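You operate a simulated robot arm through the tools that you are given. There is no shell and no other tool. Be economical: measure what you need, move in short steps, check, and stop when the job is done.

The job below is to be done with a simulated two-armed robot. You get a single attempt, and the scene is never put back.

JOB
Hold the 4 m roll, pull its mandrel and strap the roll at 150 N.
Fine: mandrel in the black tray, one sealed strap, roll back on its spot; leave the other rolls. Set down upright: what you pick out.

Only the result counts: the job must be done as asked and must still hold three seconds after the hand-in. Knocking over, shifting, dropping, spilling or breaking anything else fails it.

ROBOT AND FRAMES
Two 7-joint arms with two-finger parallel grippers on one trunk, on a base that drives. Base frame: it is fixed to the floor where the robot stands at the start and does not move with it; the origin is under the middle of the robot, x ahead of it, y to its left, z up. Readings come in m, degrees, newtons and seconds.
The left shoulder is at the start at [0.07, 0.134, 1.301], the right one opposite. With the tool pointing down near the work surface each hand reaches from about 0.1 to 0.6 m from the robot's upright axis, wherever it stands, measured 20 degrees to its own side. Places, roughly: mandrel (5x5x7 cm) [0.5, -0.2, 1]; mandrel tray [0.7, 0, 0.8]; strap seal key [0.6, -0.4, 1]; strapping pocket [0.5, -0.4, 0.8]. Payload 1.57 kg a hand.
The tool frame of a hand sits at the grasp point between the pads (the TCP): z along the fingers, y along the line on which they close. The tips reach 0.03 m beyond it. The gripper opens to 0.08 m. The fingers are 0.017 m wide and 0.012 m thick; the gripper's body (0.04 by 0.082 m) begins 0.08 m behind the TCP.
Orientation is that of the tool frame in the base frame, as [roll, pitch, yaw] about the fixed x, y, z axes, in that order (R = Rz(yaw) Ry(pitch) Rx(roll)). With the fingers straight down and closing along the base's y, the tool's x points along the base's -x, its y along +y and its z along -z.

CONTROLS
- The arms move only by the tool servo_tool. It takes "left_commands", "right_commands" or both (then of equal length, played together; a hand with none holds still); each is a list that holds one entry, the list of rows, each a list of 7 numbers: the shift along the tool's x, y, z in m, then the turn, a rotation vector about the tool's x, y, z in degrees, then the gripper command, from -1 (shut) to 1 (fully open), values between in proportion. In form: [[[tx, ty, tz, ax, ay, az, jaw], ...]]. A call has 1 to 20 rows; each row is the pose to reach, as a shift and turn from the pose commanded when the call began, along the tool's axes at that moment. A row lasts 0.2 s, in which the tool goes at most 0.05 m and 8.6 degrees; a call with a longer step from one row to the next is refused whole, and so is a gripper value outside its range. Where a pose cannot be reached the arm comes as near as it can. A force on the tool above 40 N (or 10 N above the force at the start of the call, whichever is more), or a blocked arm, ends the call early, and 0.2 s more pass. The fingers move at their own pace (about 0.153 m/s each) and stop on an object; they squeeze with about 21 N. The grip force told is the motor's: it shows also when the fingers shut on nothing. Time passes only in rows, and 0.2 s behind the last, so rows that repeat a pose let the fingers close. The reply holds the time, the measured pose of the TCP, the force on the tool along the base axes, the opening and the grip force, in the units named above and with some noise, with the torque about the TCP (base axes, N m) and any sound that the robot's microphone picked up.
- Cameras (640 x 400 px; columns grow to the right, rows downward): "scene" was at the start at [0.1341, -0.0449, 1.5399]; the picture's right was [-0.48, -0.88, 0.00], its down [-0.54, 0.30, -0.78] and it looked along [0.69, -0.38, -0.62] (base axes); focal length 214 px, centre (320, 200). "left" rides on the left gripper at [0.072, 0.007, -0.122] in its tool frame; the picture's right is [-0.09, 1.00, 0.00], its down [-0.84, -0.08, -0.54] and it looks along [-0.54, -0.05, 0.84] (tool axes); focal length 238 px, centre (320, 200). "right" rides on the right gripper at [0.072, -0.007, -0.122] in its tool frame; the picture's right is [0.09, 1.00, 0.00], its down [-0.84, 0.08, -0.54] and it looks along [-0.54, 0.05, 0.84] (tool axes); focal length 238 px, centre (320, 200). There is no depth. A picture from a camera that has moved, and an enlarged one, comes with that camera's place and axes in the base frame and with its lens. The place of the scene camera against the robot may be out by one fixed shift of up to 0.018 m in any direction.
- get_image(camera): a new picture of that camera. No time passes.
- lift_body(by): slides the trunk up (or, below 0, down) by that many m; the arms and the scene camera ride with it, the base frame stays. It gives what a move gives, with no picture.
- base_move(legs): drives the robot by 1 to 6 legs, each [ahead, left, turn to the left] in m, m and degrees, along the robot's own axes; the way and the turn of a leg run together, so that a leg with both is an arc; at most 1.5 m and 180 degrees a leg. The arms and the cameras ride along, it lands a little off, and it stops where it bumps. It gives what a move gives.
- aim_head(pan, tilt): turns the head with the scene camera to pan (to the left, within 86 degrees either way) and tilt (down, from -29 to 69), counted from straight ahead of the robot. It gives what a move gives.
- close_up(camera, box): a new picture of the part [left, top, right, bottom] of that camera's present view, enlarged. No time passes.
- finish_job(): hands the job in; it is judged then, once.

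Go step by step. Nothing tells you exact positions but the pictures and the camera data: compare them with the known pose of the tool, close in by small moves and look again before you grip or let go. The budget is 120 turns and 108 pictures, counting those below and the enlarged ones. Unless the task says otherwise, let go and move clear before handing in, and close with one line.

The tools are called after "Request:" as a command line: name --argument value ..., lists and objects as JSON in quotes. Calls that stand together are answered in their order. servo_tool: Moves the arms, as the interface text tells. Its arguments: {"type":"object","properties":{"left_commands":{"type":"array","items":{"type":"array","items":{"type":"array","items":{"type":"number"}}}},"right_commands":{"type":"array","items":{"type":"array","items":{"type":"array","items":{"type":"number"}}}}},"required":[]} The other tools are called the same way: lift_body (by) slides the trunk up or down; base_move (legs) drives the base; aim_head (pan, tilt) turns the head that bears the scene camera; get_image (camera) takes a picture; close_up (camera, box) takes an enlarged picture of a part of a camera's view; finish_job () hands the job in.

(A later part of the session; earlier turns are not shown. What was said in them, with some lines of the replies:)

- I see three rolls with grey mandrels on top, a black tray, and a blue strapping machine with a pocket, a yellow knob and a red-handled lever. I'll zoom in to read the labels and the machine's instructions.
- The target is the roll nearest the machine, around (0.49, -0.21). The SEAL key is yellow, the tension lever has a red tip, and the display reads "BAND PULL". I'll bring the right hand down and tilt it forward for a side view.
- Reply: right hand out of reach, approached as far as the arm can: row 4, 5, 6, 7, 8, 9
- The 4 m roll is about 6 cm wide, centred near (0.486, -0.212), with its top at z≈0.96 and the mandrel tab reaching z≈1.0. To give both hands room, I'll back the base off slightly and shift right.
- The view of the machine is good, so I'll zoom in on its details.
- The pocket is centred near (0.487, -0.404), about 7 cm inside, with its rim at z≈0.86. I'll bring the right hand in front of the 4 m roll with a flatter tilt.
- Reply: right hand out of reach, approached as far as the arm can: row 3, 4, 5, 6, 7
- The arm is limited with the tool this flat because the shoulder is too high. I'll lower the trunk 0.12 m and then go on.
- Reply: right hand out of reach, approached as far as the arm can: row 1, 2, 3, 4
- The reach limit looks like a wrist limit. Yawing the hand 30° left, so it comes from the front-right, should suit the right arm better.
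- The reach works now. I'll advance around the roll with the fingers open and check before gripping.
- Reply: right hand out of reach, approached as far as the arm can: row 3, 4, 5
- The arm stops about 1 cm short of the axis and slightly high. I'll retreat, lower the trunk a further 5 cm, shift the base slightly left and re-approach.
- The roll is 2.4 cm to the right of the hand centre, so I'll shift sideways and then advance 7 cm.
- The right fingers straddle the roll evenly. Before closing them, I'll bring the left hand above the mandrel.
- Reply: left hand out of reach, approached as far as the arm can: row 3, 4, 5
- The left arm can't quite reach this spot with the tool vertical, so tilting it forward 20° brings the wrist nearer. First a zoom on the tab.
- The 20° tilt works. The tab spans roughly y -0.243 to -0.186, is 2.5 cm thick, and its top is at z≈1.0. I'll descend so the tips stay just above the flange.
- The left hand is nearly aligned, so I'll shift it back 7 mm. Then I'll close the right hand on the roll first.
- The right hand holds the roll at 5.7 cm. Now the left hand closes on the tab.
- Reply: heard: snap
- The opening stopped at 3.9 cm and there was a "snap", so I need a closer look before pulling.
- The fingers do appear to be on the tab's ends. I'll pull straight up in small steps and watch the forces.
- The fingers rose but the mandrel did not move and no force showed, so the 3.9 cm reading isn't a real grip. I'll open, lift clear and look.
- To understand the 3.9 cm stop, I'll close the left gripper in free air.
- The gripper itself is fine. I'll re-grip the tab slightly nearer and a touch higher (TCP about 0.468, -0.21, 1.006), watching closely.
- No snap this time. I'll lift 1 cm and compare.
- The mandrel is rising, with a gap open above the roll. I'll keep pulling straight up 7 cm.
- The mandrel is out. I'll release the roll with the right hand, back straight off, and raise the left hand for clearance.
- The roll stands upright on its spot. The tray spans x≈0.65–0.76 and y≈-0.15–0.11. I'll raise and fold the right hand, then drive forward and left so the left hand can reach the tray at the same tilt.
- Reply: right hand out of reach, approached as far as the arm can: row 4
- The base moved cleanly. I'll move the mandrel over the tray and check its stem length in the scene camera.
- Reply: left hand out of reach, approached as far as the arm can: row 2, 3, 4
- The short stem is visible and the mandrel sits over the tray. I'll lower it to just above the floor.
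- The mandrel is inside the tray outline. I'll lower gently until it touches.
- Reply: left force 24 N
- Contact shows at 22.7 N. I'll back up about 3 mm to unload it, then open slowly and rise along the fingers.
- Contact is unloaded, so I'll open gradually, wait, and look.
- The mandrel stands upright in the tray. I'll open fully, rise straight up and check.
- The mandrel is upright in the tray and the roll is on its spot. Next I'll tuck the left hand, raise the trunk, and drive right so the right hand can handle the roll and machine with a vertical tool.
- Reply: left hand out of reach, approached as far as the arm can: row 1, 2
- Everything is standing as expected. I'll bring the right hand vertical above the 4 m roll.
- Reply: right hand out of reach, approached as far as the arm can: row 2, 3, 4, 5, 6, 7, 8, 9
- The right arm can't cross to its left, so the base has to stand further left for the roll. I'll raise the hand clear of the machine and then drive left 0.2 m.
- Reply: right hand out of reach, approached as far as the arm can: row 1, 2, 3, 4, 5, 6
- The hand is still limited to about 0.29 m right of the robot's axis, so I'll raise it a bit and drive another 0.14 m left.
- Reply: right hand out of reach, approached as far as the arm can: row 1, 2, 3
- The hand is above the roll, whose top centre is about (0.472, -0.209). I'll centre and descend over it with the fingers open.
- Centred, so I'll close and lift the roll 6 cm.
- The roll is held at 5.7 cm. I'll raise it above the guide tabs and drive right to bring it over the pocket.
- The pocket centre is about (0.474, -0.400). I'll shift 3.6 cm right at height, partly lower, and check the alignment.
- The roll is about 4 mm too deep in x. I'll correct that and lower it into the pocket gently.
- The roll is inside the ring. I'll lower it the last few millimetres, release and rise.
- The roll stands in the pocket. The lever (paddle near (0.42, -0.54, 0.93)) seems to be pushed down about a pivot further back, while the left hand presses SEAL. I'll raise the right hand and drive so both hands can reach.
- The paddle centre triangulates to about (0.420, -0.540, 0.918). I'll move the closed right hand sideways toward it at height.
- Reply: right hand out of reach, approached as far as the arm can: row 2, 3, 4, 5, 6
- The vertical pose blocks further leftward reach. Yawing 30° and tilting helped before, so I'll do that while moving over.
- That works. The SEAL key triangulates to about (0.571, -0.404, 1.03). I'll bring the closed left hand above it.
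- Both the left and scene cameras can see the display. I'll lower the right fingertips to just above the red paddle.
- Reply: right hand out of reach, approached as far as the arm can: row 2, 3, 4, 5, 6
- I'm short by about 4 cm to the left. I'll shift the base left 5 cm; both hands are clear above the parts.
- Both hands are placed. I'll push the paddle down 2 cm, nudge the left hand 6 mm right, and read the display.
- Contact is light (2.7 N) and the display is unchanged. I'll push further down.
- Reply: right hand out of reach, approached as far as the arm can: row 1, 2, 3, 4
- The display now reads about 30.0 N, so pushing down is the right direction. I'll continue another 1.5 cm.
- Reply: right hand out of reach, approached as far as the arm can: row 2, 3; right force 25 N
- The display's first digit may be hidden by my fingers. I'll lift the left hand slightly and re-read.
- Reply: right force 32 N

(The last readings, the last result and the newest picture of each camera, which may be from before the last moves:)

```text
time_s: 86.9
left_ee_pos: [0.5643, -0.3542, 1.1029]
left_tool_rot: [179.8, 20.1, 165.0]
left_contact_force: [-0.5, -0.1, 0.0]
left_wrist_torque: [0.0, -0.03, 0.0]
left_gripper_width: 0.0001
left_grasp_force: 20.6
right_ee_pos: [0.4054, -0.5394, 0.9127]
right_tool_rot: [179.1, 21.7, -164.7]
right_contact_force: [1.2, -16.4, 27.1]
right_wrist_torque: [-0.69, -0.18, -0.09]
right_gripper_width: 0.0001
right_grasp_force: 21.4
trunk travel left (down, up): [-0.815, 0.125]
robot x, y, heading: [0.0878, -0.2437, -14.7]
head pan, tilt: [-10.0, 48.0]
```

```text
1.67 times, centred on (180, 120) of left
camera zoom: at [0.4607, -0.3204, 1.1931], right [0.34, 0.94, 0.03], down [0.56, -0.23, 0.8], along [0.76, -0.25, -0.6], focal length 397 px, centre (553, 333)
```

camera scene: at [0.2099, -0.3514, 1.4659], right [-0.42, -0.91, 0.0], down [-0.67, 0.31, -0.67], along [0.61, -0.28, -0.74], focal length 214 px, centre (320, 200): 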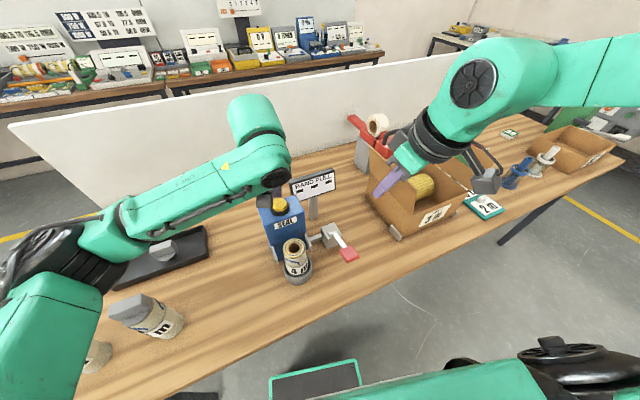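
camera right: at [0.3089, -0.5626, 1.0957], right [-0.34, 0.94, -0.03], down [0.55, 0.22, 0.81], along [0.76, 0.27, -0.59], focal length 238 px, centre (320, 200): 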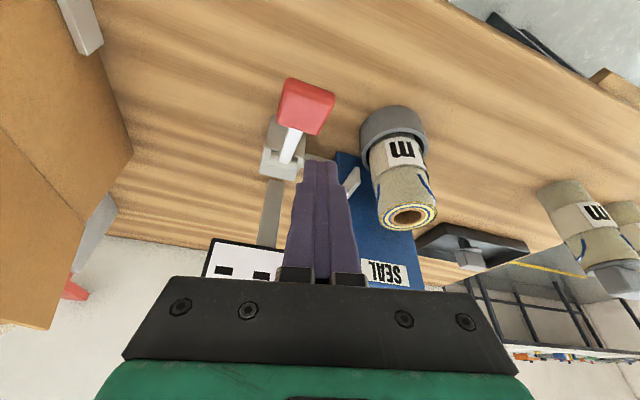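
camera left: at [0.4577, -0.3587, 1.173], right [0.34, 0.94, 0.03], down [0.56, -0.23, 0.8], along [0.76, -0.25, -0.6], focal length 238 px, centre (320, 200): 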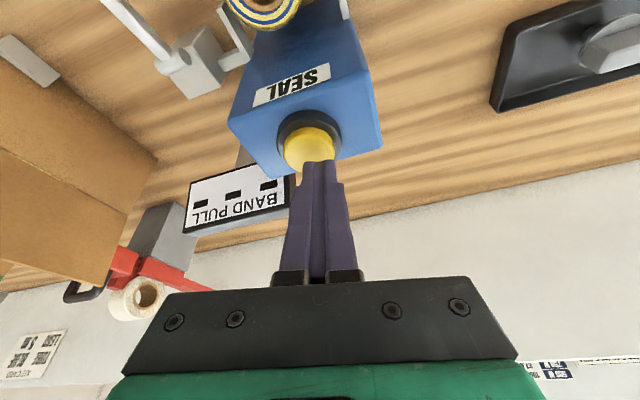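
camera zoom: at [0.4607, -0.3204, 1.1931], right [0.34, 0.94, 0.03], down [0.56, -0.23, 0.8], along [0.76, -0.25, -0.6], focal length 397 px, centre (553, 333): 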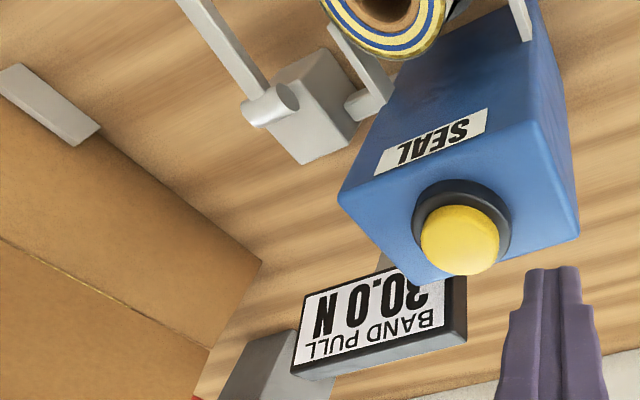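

Request:
servo_tool --left_commands '[[[0.02, 0.03, -0.03, 0, 0, 0, -1], [0.05, 0.06, -0.06, 0, 0, 0, -1], [0.07, 0.09, -0.08, 0, 0, 0, -1], [0.07, 0.09, -0.08, 0, 0, 0, -1]]]' --right_commands '[[[0, 0, 0, 0, 0, 0, -1], [0, 0, 0, 0, 0, 0, -1], [0, 0, 0, 0, 0, 0, -1], [0, 0, 0, 0, 0, 0, -1]]]'

Request:
close_up --camera "scene" --box '[250, 140, 390, 290]'

```text
refused: row 2 steps farther than a row can; nothing moved
```

```text
2.67 times, centred on (320, 215) of scene
camera zoom: at [0.2122, -0.2955, 1.4662], right [-0.42, -0.91, 0.0], down [-0.67, 0.31, -0.67], along [0.61, -0.28, -0.74], focal length 572 px, centre (320, 160)
```

zoom: 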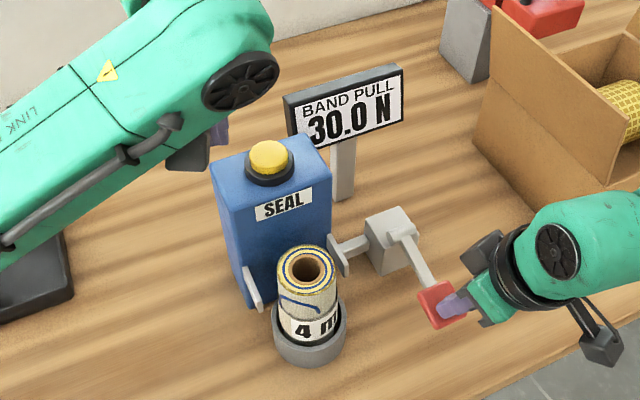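

It reads 30.0 N, and the lever seems to be at a stop, so this looks like a ratchet at 30 N per stroke. I'll let the lever up and see what holds.

Request:
servo_tool --right_commands '[[[-0.0054, 0, -0.014, 0, 0, 0, -1], [-0.0108, 0, -0.028, 0, 0, 0, -1], [-0.018, 0, -0.0467, 0, 0, 0, -1], [-0.0216, 0, -0.056, 0, 0, 0, -1], [-0.0216, 0, -0.056, 0, 0, 0, -1]]]'

Request:
close_up --camera "scene" --box '[250, 140, 390, 290]'

```text
time_s: 88.1
left_ee_pos: [0.5671, -0.3539, 1.1026]
left_tool_rot: [180.0, 20.1, 165.2]
left_contact_force: [0.2, 0.8, -0.6]
left_wrist_torque: [0.02, -0.03, 0.0]
left_gripper_width: 0.0
left_grasp_force: 21.4
right_ee_pos: [0.4067, -0.5392, 0.9707]
right_tool_rot: [179.8, 21.0, -164.7]
right_contact_force: [1.0, -0.6, -0.1]
right_wrist_torque: [-0.01, 0.0, -0.01]
right_gripper_width: 0.0001
right_grasp_force: 21.3
trunk travel left (down, up): [-0.815, 0.125]
robot x, y, heading: [0.0868, -0.2448, -14.7]
head pan, tilt: [-10.0, 48.0]
```

```text
2.67 times, centred on (320, 215) of scene
camera zoom: at [0.2157, -0.2934, 1.4658], right [-0.42, -0.91, 0.0], down [-0.68, 0.31, -0.67], along [0.61, -0.28, -0.74], focal length 572 px, centre (320, 160)
```

zoom: 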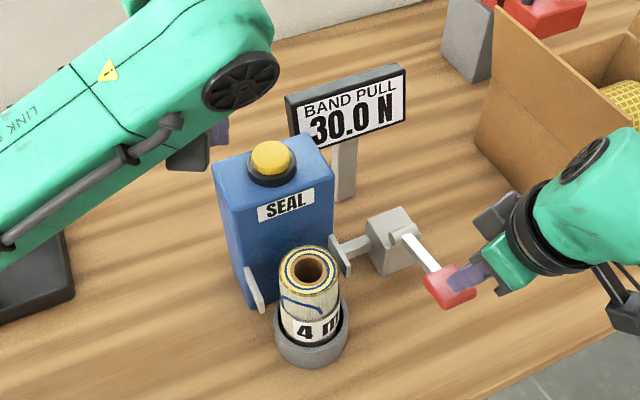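

The tension holds and the lever springs back, so it is a ratchet. I'll make one more stroke and verify it adds 30 N.

Request:
servo_tool --right_commands '[[[0.0072, 0, 0.0187, 0, 0, 0, -1], [0.0126, 0, 0.0327, 0, 0, 0, -1], [0.0169, 0, 0.0438, 0, 0, 0, -1], [0.0169, 0, 0.0438, 0, 0, 0, -1], [0.009, 0, 0.0233, 0, 0, 0, -1], [0, 0, 0, 0, 0, 0, -1], [0, 0, 0, 0, 0, 0, -1]]]'

Request:
close_up --camera "scene" --box '[250, 140, 390, 290]'

```text
time_s: 89.7
left_ee_pos: [0.5664, -0.353, 1.1029]
left_tool_rot: [179.9, 20.0, 165.2]
left_contact_force: [0.5, 0.1, -0.2]
left_wrist_torque: [-0.01, 0.01, 0.0]
left_gripper_width: 0.0
left_grasp_force: 20.8
right_ee_pos: [0.403, -0.5397, 0.9716]
right_tool_rot: [179.8, 21.2, -164.9]
right_contact_force: [0.3, 0.0, 0.6]
right_wrist_torque: [0.0, 0.02, 0.0]
right_gripper_width: 0.0
right_grasp_force: 20.8
trunk travel left (down, up): [-0.815, 0.125]
robot x, y, heading: [0.0851, -0.2432, -14.8]
head pan, tilt: [-10.0, 48.0]
```

```text
2.67 times, centred on (320, 215) of scene
camera zoom: at [0.2155, -0.2936, 1.4658], right [-0.42, -0.91, 0.0], down [-0.68, 0.31, -0.67], along [0.61, -0.28, -0.74], focal length 572 px, centre (320, 160)
```

zoom: 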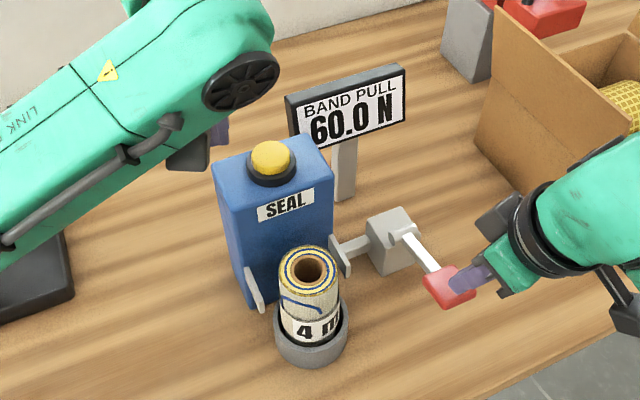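

It reads 60.0 N, as expected. Two more strokes should give 120 N.

Request:
servo_tool --right_commands '[[[0.0072, 0, 0.0187, 0, 0, 0, -1], [0.0126, 0, 0.0327, 0, 0, 0, -1], [0.0169, 0, 0.0438, 0, 0, 0, -1], [0.0169, 0, 0.0438, 0, 0, 0, -1], [0.009, 0, 0.0233, 0, 0, 0, -1], [0, 0, 0, 0, 0, 0, -1], [0, 0, 0, 0, 0, 0, -1], [0.0072, 0, 0.0187, 0, 0, 0, -1], [0.0126, 0, 0.0327, 0, 0, 0, -1], [0.0169, 0, 0.0438, 0, 0, 0, -1], [0.0169, 0, 0.0438, 0, 0, 0, -1], [0.009, 0, 0.0233, 0, 0, 0, -1], [0, 0, 0, 0, 0, 0, -1], [0, 0, 0, 0, 0, 0, -1]]]'

Request:
close_up --camera "scene" --box '[250, 140, 390, 290]'

```text
time_s: 92.7
left_ee_pos: [0.5667, -0.3539, 1.1023]
left_tool_rot: [180.0, 20.0, 165.2]
left_contact_force: [-0.2, -0.1, 0.3]
left_wrist_torque: [0.02, -0.01, -0.02]
left_gripper_width: 0.0
left_grasp_force: 21.0
right_ee_pos: [0.4057, -0.5372, 0.973]
right_tool_rot: [179.8, 21.1, -165.0]
right_contact_force: [-0.4, 0.5, -0.6]
right_wrist_torque: [0.0, 0.02, 0.01]
right_gripper_width: 0.0
right_grasp_force: 21.5
trunk travel left (down, up): [-0.815, 0.125]
robot x, y, heading: [0.0849, -0.2428, -14.6]
head pan, tilt: [-10.0, 48.0]
```

```text
2.67 times, centred on (320, 215) of scene
camera zoom: at [0.2156, -0.2928, 1.4658], right [-0.42, -0.91, 0.0], down [-0.68, 0.31, -0.67], along [0.61, -0.28, -0.74], focal length 572 px, centre (320, 160)
```

zoom: 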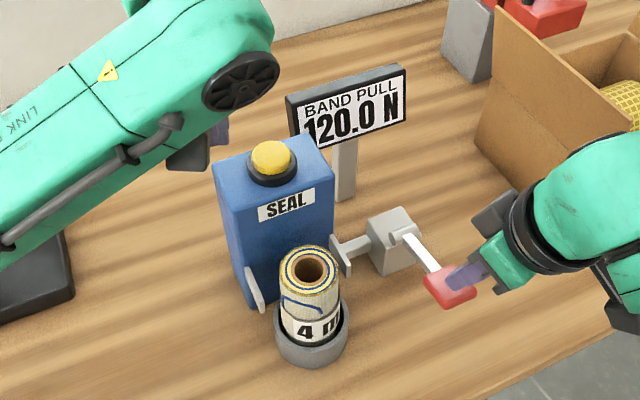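

It reads 120.0 N, so one more stroke.

Request:
servo_tool --right_commands '[[[0.0072, 0, 0.0187, 0, 0, 0, -1], [0.0126, 0, 0.0327, 0, 0, 0, -1], [0.0169, 0, 0.0438, 0, 0, 0, -1], [0.0169, 0, 0.0438, 0, 0, 0, -1], [0.009, 0, 0.0233, 0, 0, 0, -1], [0, 0, 0, 0, 0, 0, -1], [0, 0, 0, 0, 0, 0, -1]]]'

Request:
close_up --camera "scene" --box '[250, 140, 390, 290]'

```text
time_s: 94.3
left_ee_pos: [0.565, -0.3533, 1.1036]
left_tool_rot: [-180.0, 19.9, 165.1]
left_contact_force: [0.3, -0.6, -0.2]
left_wrist_torque: [0.01, 0.01, 0.02]
left_gripper_width: 0.0
left_grasp_force: 21.0
right_ee_pos: [0.4052, -0.5384, 0.9696]
right_tool_rot: [179.8, 21.2, -164.7]
right_contact_force: [0.2, 0.2, 0.7]
right_wrist_torque: [-0.02, 0.01, -0.01]
right_gripper_width: 0.0
right_grasp_force: 21.4
trunk travel left (down, up): [-0.815, 0.125]
robot x, y, heading: [0.0864, -0.2425, -15.0]
head pan, tilt: [-10.0, 48.0]
```

```text
2.67 times, centred on (320, 215) of scene
camera zoom: at [0.2154, -0.2931, 1.4658], right [-0.42, -0.91, 0.0], down [-0.68, 0.31, -0.67], along [0.61, -0.28, -0.74], focal length 572 px, centre (320, 160)
```

zoom: 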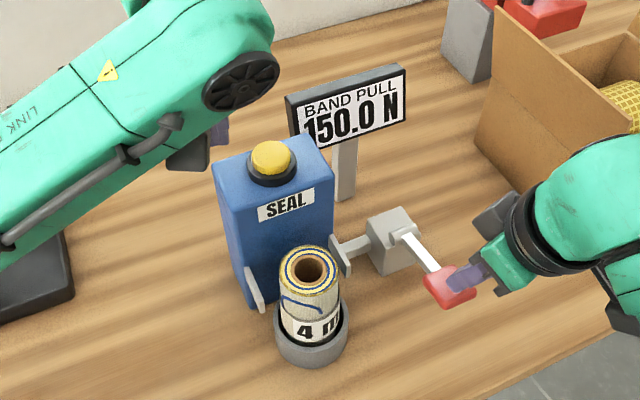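

It reads 150.0 N exactly. I'll move the right hand up off the lever and the left hand above the SEAL key.

Request:
servo_tool --left_commands '[[[0, -0.02, 0, 0, 0, 0, -1], [-0.0017, -0.04, 0.01, 0, 0, 0, -1], [-0.0017, -0.047, 0.022, 0, 0, 0, -1], [-0.0017, -0.047, 0.022, 0, 0, 0, -1]]]' --right_commands '[[[-0.007, 0, -0.02, 0, 0, 0, -1], [-0.018, 0, -0.05, 0, 0, 0, -1], [-0.029, 0, -0.08, 0, 0, 0, -1], [-0.029, 0, -0.08, 0, 0, 0, -1]]]'

Request:
close_up --camera "left" --box '[180, 0, 460, 240]'

```text
time_s: 95.3
left_ee_pos: [0.5611, -0.4011, 1.0829]
left_tool_rot: [-179.9, 20.2, 165.1]
left_contact_force: [0.4, 0.0, 0.5]
left_wrist_torque: [-0.02, -0.01, -0.01]
left_gripper_width: 0.0
left_grasp_force: 21.5
right_ee_pos: [0.4176, -0.5494, 1.0617]
right_tool_rot: [179.8, 20.8, -164.8]
right_contact_force: [-0.5, -0.4, -0.1]
right_wrist_torque: [0.0, -0.01, -0.03]
right_gripper_width: 0.0001
right_grasp_force: 20.9
right hand out of reach, approached as far as the arm can: row 1, 2, 3, 4
trunk travel left (down, up): [-0.815, 0.125]
robot x, y, heading: [0.0876, -0.2413, -15.0]
head pan, tilt: [-10.0, 48.0]
```

```text
1.67 times, centred on (320, 120) of left
camera zoom: at [0.4582, -0.3663, 1.1729], right [0.34, 0.94, 0.03], down [0.56, -0.23, 0.8], along [0.76, -0.25, -0.6], focal length 397 px, centre (320, 333)
```

zoom: 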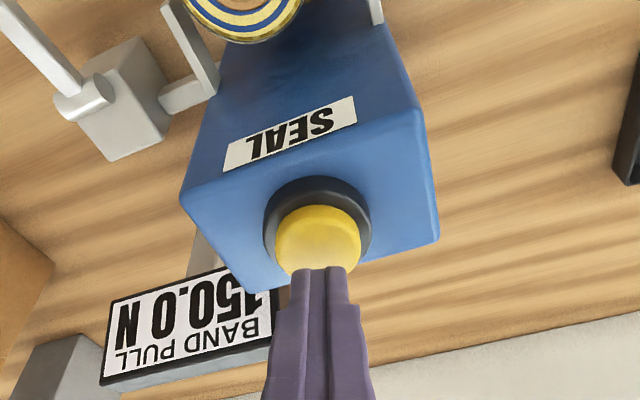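

The fingertip is right above the key. I'll press straight down once.

Request:
servo_tool --left_commands '[[[0.0034, 0, 0.0094, 0, 0, 0, -1], [0.0068, 0, 0.0188, 0, 0, 0, -1], [0.0089, 0, 0.0244, 0, 0, 0, -1], [0.011, 0, 0.03, 0, 0, 0, -1]]]'

```text
time_s: 96.2
left_ee_pos: [0.5626, -0.4033, 1.0658]
left_tool_rot: [-179.3, 21.4, 165.4]
left_contact_force: [-5.2, 3.1, 14.6]
left_wrist_torque: [0.1, 0.13, -0.05]
left_gripper_width: 0.0
left_grasp_force: 21.4
right_ee_pos: [0.4157, -0.5502, 1.0617]
right_tool_rot: [180.0, 21.2, -164.7]
right_contact_force: [0.4, -0.1, 0.5]
right_wrist_torque: [0.01, 0.01, 0.02]
right_gripper_width: 0.0003
right_grasp_force: 20.8
trunk travel left (down, up): [-0.815, 0.125]
robot x, y, heading: [0.0863, -0.2429, -14.7]
head pan, tilt: [-10.0, 48.0]
heard: click
stopped in row 4 (left hand): the force on the tool passed its limit (the readings are from after the stop); the commanded pose is now the measured one
```

A click was heard. I'll lift the left hand off and look at the roll for the strap.

Request:
servo_tool --left_commands '[[[-0.01, 0, -0.028, 0, 0, 0, -1], [-0.02, 0.02, -0.056, 0, 0, 0, -1], [-0.03, 0.05, -0.08, 0, 0, 0, -1], [-0.03, 0.09, -0.09, 0, 0, 0, -1]]]'

Request:
close_up --camera "scene" --box '[250, 140, 390, 290]'

```text
time_s: 97.2
left_ee_pos: [0.5839, -0.3154, 1.155]
left_tool_rot: [-179.5, 20.9, 165.4]
left_contact_force: [0.4, -0.3, -0.4]
left_wrist_torque: [0.0, 0.0, -0.02]
left_gripper_width: 0.0
left_grasp_force: 20.7
right_ee_pos: [0.4178, -0.5508, 1.0614]
right_tool_rot: [179.8, 21.0, -164.8]
right_contact_force: [-0.9, -0.5, 0.0]
right_wrist_torque: [-0.05, 0.01, -0.02]
right_gripper_width: 0.0
right_grasp_force: 20.6
trunk travel left (down, up): [-0.815, 0.125]
robot x, y, heading: [0.0862, -0.2409, -15.0]
head pan, tilt: [-10.0, 48.0]
```

```text
2.67 times, centred on (320, 215) of scene
camera zoom: at [0.2158, -0.2913, 1.4659], right [-0.42, -0.91, 0.0], down [-0.68, 0.31, -0.67], along [0.61, -0.28, -0.74], focal length 572 px, centre (320, 160)
```

zoom: 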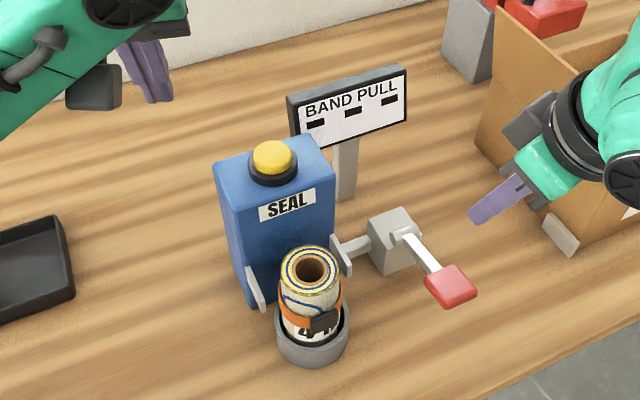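

The orange strap is on and sealed, and the display has reset. Next I'll return the right hand to vertical, tuck the left, turn the base back and drive to the earlier pocket stance.

Request:
servo_tool --left_commands '[[[0.022, 0.014, -0.023, 0, 0, 0, -1], [0.044, 0.028, -0.046, 0, 0, 0, -1], [0.066, 0.042, -0.069, 0, 0, 0, -1], [0.088, 0.056, -0.092, 0, 0, 0, -1], [0.11, 0.07, -0.115, 0, 0, 0, -1], [0.132, 0.085, -0.139, 0, 0, 0, -1], [0.154, 0.1, -0.162, 0, 0, 0, -1], [0.154, 0.1, -0.162, 0, 0, 0, -1]]]' --right_commands '[[[-0.018, 0, -0.0455, 0, 0, 0, -1], [-0.036, 0, -0.091, 0, 0, 0, -1], [-0.054, 0, -0.136, 1, 3.9, 5.9, -1], [-0.032, -0.035, -0.145, 2.1, 7.8, 11.9, 0], [-0.01, -0.07, -0.155, 3.1, 11.7, 17.8, 1], [0.012, -0.105, -0.165, 4.2, 15.6, 23.8, 1], [0.035, -0.141, -0.174, 5.2, 19.5, 29.7, 1], [0.035, -0.141, -0.174, 5.2, 19.5, 29.7, 1]]]'

Request:
base_move --legs '[[0, 0, 14.8]]'

```text
time_s: 99.0
left_ee_pos: [0.4378, -0.1883, 1.2393]
left_tool_rot: [-179.6, 20.9, 165.4]
left_contact_force: [0.1, -0.2, -0.2]
left_wrist_torque: [-0.02, 0.02, -0.02]
left_gripper_width: 0.0
left_grasp_force: 21.6
left hand out of reach, approached as far as the arm can: row 7, 8
right_ee_pos: [0.363, -0.7133, 1.2098]
right_tool_rot: [179.2, 0.7, 165.2]
right_contact_force: [-0.3, -0.6, 0.7]
right_wrist_torque: [-0.01, -0.01, 0.01]
right_gripper_width: 0.0799
right_grasp_force: 0.0
trunk travel left (down, up): [-0.815, 0.125]
robot x, y, heading: [0.0865, -0.2454, -14.6]
head pan, tilt: [-10.0, 48.0]
```

```text
time_s: 100.2
left_ee_pos: [0.4113, -0.1003, 1.2396]
left_tool_rot: [-179.6, 20.9, -179.7]
left_contact_force: [-0.1, -0.6, -0.4]
left_wrist_torque: [0.02, -0.01, -0.06]
left_gripper_width: 0.0001
left_grasp_force: 20.9
right_ee_pos: [0.4745, -0.6264, 1.2107]
right_tool_rot: [179.1, 0.8, -179.8]
right_contact_force: [0.7, 0.3, -0.3]
right_wrist_torque: [0.0, 0.0, 0.03]
right_gripper_width: 0.08
right_grasp_force: 0.1
trunk travel left (down, up): [-0.815, 0.125]
robot x, y, heading: [0.0841, -0.242, -0.1]
head pan, tilt: [-10.0, 48.0]
```

Request:
base_move --legs '[[0, 0.222, 0]]'

Request:
get_image --camera "right"

```text
time_s: 101.9
left_ee_pos: [0.4126, 0.1161, 1.2409]
left_tool_rot: [-179.8, 20.8, 179.8]
left_contact_force: [-0.6, -0.3, -0.6]
left_wrist_torque: [-0.01, -0.02, 0.03]
left_gripper_width: 0.0001
left_grasp_force: 21.2
right_ee_pos: [0.4724, -0.4102, 1.2097]
right_tool_rot: [179.2, 0.8, 179.8]
right_contact_force: [-0.6, -1.0, -0.4]
right_wrist_torque: [0.03, 0.02, -0.02]
right_gripper_width: 0.0799
right_grasp_force: 0.1
trunk travel left (down, up): [-0.815, 0.125]
robot x, y, heading: [0.0892, -0.023, -0.6]
head pan, tilt: [-10.0, 48.0]
```

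```text
11 pictures are left
camera right: at [0.3983, -0.4191, 1.3304], right [-0.09, 1.0, 0.01], down [0.83, 0.07, 0.55], along [0.55, 0.06, -0.83], focal length 238 px, centre (320, 200)
```

right: 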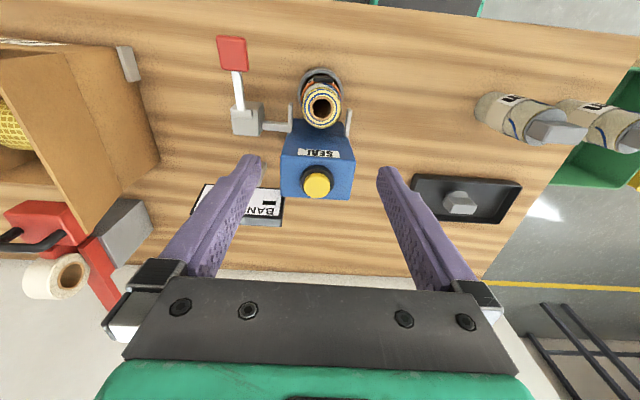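

The roll top is at about (0.4746, -0.4065). I'll descend to just above it and verify centring.

Request:
servo_tool --right_commands '[[[-0.002, 0.003, 0.045, 0, 0, 0, 1], [-0.002, 0.003, 0.09, 0, 0, 0, 1], [-0.002, 0.003, 0.135, 0, 0, 0, 1], [-0.002, 0.003, 0.18, 0, 0, 0, 1], [-0.002, 0.003, 0.205, 0, 0, 0, 1], [-0.002, 0.003, 0.205, 0, 0, 0, 1]]]'

Request:
get_image --camera "right"

```text
time_s: 103.3
left_ee_pos: [0.4136, 0.1186, 1.24]
left_tool_rot: [-179.6, 21.0, 179.8]
left_contact_force: [0.0, -0.2, -1.3]
left_wrist_torque: [-0.03, 0.0, 0.0]
left_gripper_width: 0.0
left_grasp_force: 20.8
right_ee_pos: [0.4755, -0.4013, 1.0034]
right_tool_rot: [179.2, 0.6, 179.7]
right_contact_force: [0.1, 0.0, -0.9]
right_wrist_torque: [-0.03, -0.03, 0.01]
right_gripper_width: 0.0803
right_grasp_force: 0.1
trunk travel left (down, up): [-0.815, 0.125]
robot x, y, heading: [0.0814, -0.0229, -0.5]
head pan, tilt: [-10.0, 48.0]
```

```text
10 pictures are left
camera right: at [0.4013, -0.4097, 1.1253], right [-0.09, 1.0, 0.01], down [0.83, 0.07, 0.55], along [0.55, 0.06, -0.83], focal length 238 px, centre (320, 200)
```

right: 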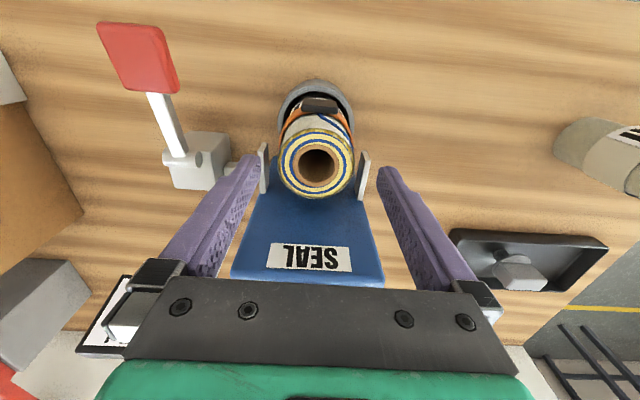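

Centring is good. I'll descend with slightly narrowed fingers, close, and lift straight out.

Request:
servo_tool --right_commands '[[[-0.002, -0.002, 0.005, 0, 0, 0, 0.75], [-0.002, -0.002, 0.025, 0, 0, 0, 0.75], [-0.002, -0.002, 0.045, 0, 0, 0, 0.75], [-0.002, -0.002, 0.045, 0, 0, 0, 0.75], [-0.002, -0.002, 0.045, 0, 0, 0, -1], [-0.002, -0.002, 0.045, 0, 0, 0, -1], [-0.002, -0.002, 0.045, 0, 0, 0, -1], [-0.002, -0.002, 0.025, 0, 0, 0, -1], [-0.002, -0.002, -0.005, 0, 0, 0, -1], [-0.002, -0.002, -0.045, 0, 0, 0, -1], [-0.002, -0.002, -0.09, 0, 0, 0, -1], [-0.002, -0.002, -0.1, 0, 0, 0, -1], [-0.002, -0.002, -0.1, 0, 0, 0, -1]]]'

Request:
get_image --camera "right"

```text
time_s: 106.1
left_ee_pos: [0.4122, 0.1184, 1.2395]
left_tool_rot: [-179.6, 20.9, 179.8]
left_contact_force: [-0.4, -0.9, 0.5]
left_wrist_torque: [0.01, 0.0, 0.02]
left_gripper_width: 0.0
left_grasp_force: 20.8
right_ee_pos: [0.4794, -0.4046, 1.1092]
right_tool_rot: [179.2, 0.7, 179.8]
right_contact_force: [-0.3, 0.2, -2.2]
right_wrist_torque: [0.01, 0.0, 0.01]
right_gripper_width: 0.0575
right_grasp_force: 21.1
trunk travel left (down, up): [-0.815, 0.125]
robot x, y, heading: [0.0862, -0.0255, -0.2]
head pan, tilt: [-10.0, 48.0]
```

```text
9 pictures are left
camera right: at [0.4065, -0.4136, 1.229], right [-0.09, 1.0, 0.01], down [0.83, 0.07, 0.55], along [0.55, 0.06, -0.83], focal length 238 px, centre (320, 200)
```

right: 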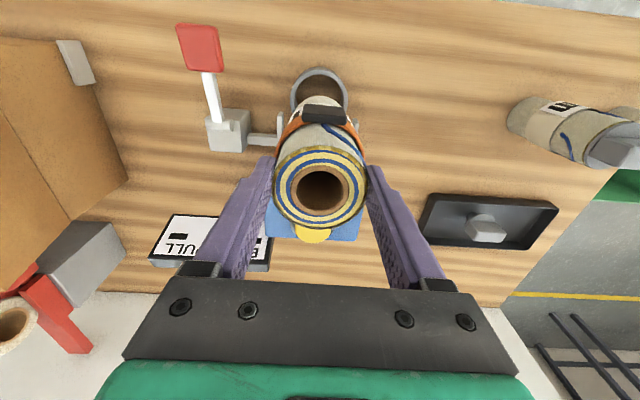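

The strapped roll is out. I'll drive left 0.19 m to bring it back over its spot.

Request:
base_move --legs '[[0, 0.193, 0]]'

```text
time_s: 107.7
left_ee_pos: [0.4138, 0.3083, 1.2393]
left_tool_rot: [-179.7, 20.9, 179.8]
left_contact_force: [0.2, 0.2, -0.3]
left_wrist_torque: [0.02, -0.03, 0.04]
left_gripper_width: 0.0001
left_grasp_force: 20.8
right_ee_pos: [0.4814, -0.2159, 1.1058]
right_tool_rot: [179.0, 0.7, 179.8]
right_contact_force: [0.0, -0.8, -2.3]
right_wrist_torque: [0.0, -0.01, 0.02]
right_gripper_width: 0.0577
right_grasp_force: 21.0
trunk travel left (down, up): [-0.815, 0.125]
robot x, y, heading: [0.0868, 0.1698, -0.1]
head pan, tilt: [-10.0, 48.0]
```

I'll nudge toward (0.476, -0.212) and lower to just above the table.

Request:
servo_tool --right_commands '[[[0.004, 0.003, 0.03, 0, 0, 0, -1], [0.004, 0.003, 0.065, 0, 0, 0, -1], [0.004, 0.003, 0.1, 0, 0, 0, -1], [0.004, 0.003, 0.125, 0, 0, 0, -1], [0.004, 0.003, 0.14, 0, 0, 0, -1], [0.004, 0.003, 0.144, 0, 0, 0, -1], [0.004, 0.003, 0.144, 0, 0, 0, -1]]]'

Request:
aim_head --pan -35 --tilt 45

Request:
get_image --camera "scene"

```text
time_s: 109.3
left_ee_pos: [0.4137, 0.3102, 1.2401]
left_tool_rot: [-179.6, 20.9, 179.9]
left_contact_force: [-0.2, 0.0, 0.1]
left_wrist_torque: [0.0, -0.02, -0.01]
left_gripper_width: 0.0
left_grasp_force: 20.5
right_ee_pos: [0.4783, -0.2084, 0.9633]
right_tool_rot: [179.2, 0.6, 179.9]
right_contact_force: [-1.3, 0.5, -2.8]
right_wrist_torque: [-0.01, -0.05, -0.01]
right_gripper_width: 0.0574
right_grasp_force: 20.6
trunk travel left (down, up): [-0.815, 0.125]
robot x, y, heading: [0.0884, 0.1694, -0.5]
head pan, tilt: [-10.0, 48.0]
```

```text
time_s: 110.2
left_ee_pos: [0.4138, 0.3093, 1.239]
left_tool_rot: [-179.7, 20.9, 179.9]
left_contact_force: [0.0, -0.4, 0.6]
left_wrist_torque: [-0.02, -0.05, 0.02]
left_gripper_width: 0.0002
left_grasp_force: 21.3
right_ee_pos: [0.477, -0.2085, 0.9638]
right_tool_rot: [179.2, 0.6, 179.9]
right_contact_force: [-0.6, -0.9, -1.4]
right_wrist_torque: [-0.03, 0.04, 0.0]
right_gripper_width: 0.0574
right_grasp_force: 21.5
trunk travel left (down, up): [-0.815, 0.125]
robot x, y, heading: [0.0873, 0.1685, -0.1]
head pan, tilt: [-35.0, 45.0]
```

```text
8 pictures are left
camera scene: at [0.2133, 0.1181, 1.47], right [-0.58, -0.82, 0.0], down [-0.58, 0.41, -0.71], along [0.58, -0.41, -0.71], focal length 214 px, centre (320, 200)
```

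scene: 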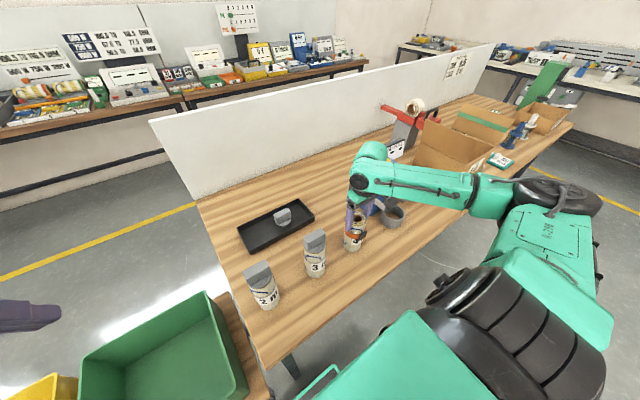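

Good position. I'll lower to contact with a 3 mm y trim.

Request:
servo_tool --right_commands '[[[0.001, -0.003, 0.002, 0, 0, 0, -1], [0.001, -0.003, 0.005, 0, 0, 0, -1], [0.001, -0.003, 0.007, 0, 0, 0, -1], [0.001, -0.003, 0.007, 0, 0, 0, -1]]]'

```text
time_s: 111.2
left_ee_pos: [0.4117, 0.3123, 1.2399]
left_tool_rot: [-179.5, 21.2, 179.9]
left_contact_force: [0.8, 0.2, 0.9]
left_wrist_torque: [0.01, -0.02, -0.01]
left_gripper_width: 0.0
left_grasp_force: 21.4
right_ee_pos: [0.478, -0.2111, 0.9605]
right_tool_rot: [179.3, 1.1, 179.8]
right_contact_force: [0.6, -2.2, 18.6]
right_wrist_torque: [-0.66, 0.23, -0.03]
right_gripper_width: 0.0577
right_grasp_force: 20.9
trunk travel left (down, up): [-0.815, 0.125]
robot x, y, heading: [0.0878, 0.1671, -0.2]
head pan, tilt: [-35.0, 45.0]
```

Contact is at 18.6 N. I'll ease up to unload it, open slowly, then rise.

Request:
servo_tool --right_commands '[[[0, 0, -0.0035, 0, 0, 0, -1], [0, 0, -0.0035, 0, 0, 0, -1], [0, 0, -0.0035, 0, 0, 0, 0.5], [0, 0, -0.0035, 0, 0, 0, 0.8], [0, 0, -0.0035, 0, 0, 0, 1], [0, 0, -0.03, 0, 0, 0, 1], [0, 0, -0.07, 0, 0, 0, 1], [0, 0, -0.115, 0, 0, 0, 1]]]'

Request:
get_image --camera "right"

Request:
close_up --camera "scene" --box '[210, 160, 430, 320]'

```text
time_s: 113.0
left_ee_pos: [0.4137, 0.3108, 1.2401]
left_tool_rot: [-179.5, 21.0, 180.0]
left_contact_force: [0.4, -0.6, -0.1]
left_wrist_torque: [0.0, 0.03, -0.01]
left_gripper_width: 0.0
left_grasp_force: 21.4
right_ee_pos: [0.4768, -0.2112, 1.0737]
right_tool_rot: [179.2, 0.7, 179.8]
right_contact_force: [0.5, 0.5, -0.2]
right_wrist_torque: [0.0, -0.02, -0.01]
right_gripper_width: 0.0801
right_grasp_force: 0.0
trunk travel left (down, up): [-0.815, 0.125]
robot x, y, heading: [0.0892, 0.1718, -0.2]
head pan, tilt: [-35.0, 45.0]
```

```text
7 pictures are left
camera right: at [0.404, -0.2193, 1.1953], right [-0.09, 1.0, 0.01], down [0.83, 0.07, 0.55], along [0.55, 0.06, -0.83], focal length 238 px, centre (320, 200)
```

right: 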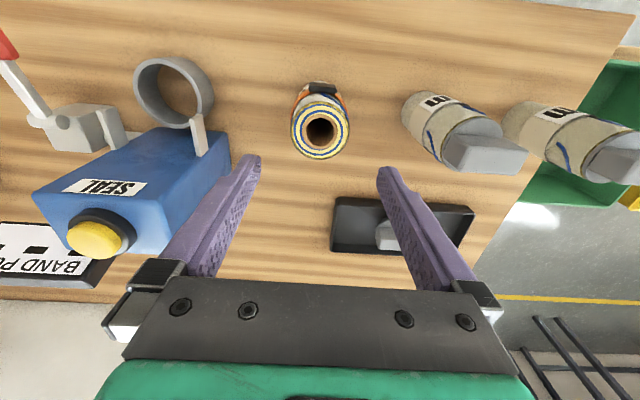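

```text
2.50 times, centred on (320, 240) of scene
camera zoom: at [0.2126, 0.1186, 1.4701], right [-0.58, -0.82, 0.0], down [-0.58, 0.41, -0.71], along [0.58, -0.41, -0.71], focal length 536 px, centre (320, 100)
```

zoom: 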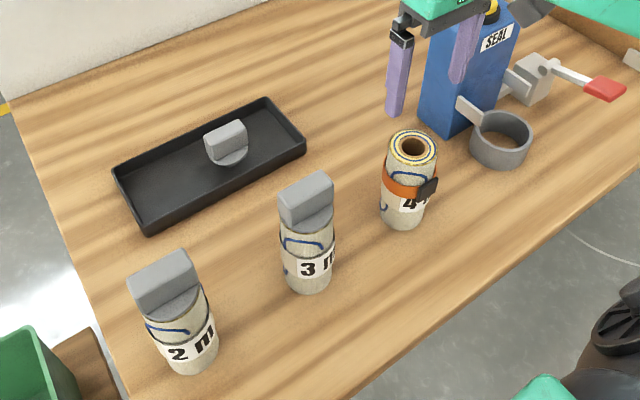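

The strapped 4 m roll stands back on its spot, the mandrel is upright in the tray, and the other rolls are untouched. The hands are clear, so I'll hand in.

Request:
finish_job

```text
The job is handed in.
```

The job is handed in. The 4 m roll carries one sealed strap set at 150.0 N and is back on its spot to within a few millimetres by camera estimate. The mandrel stands upright in the black tray, and the other rolls were not touched.
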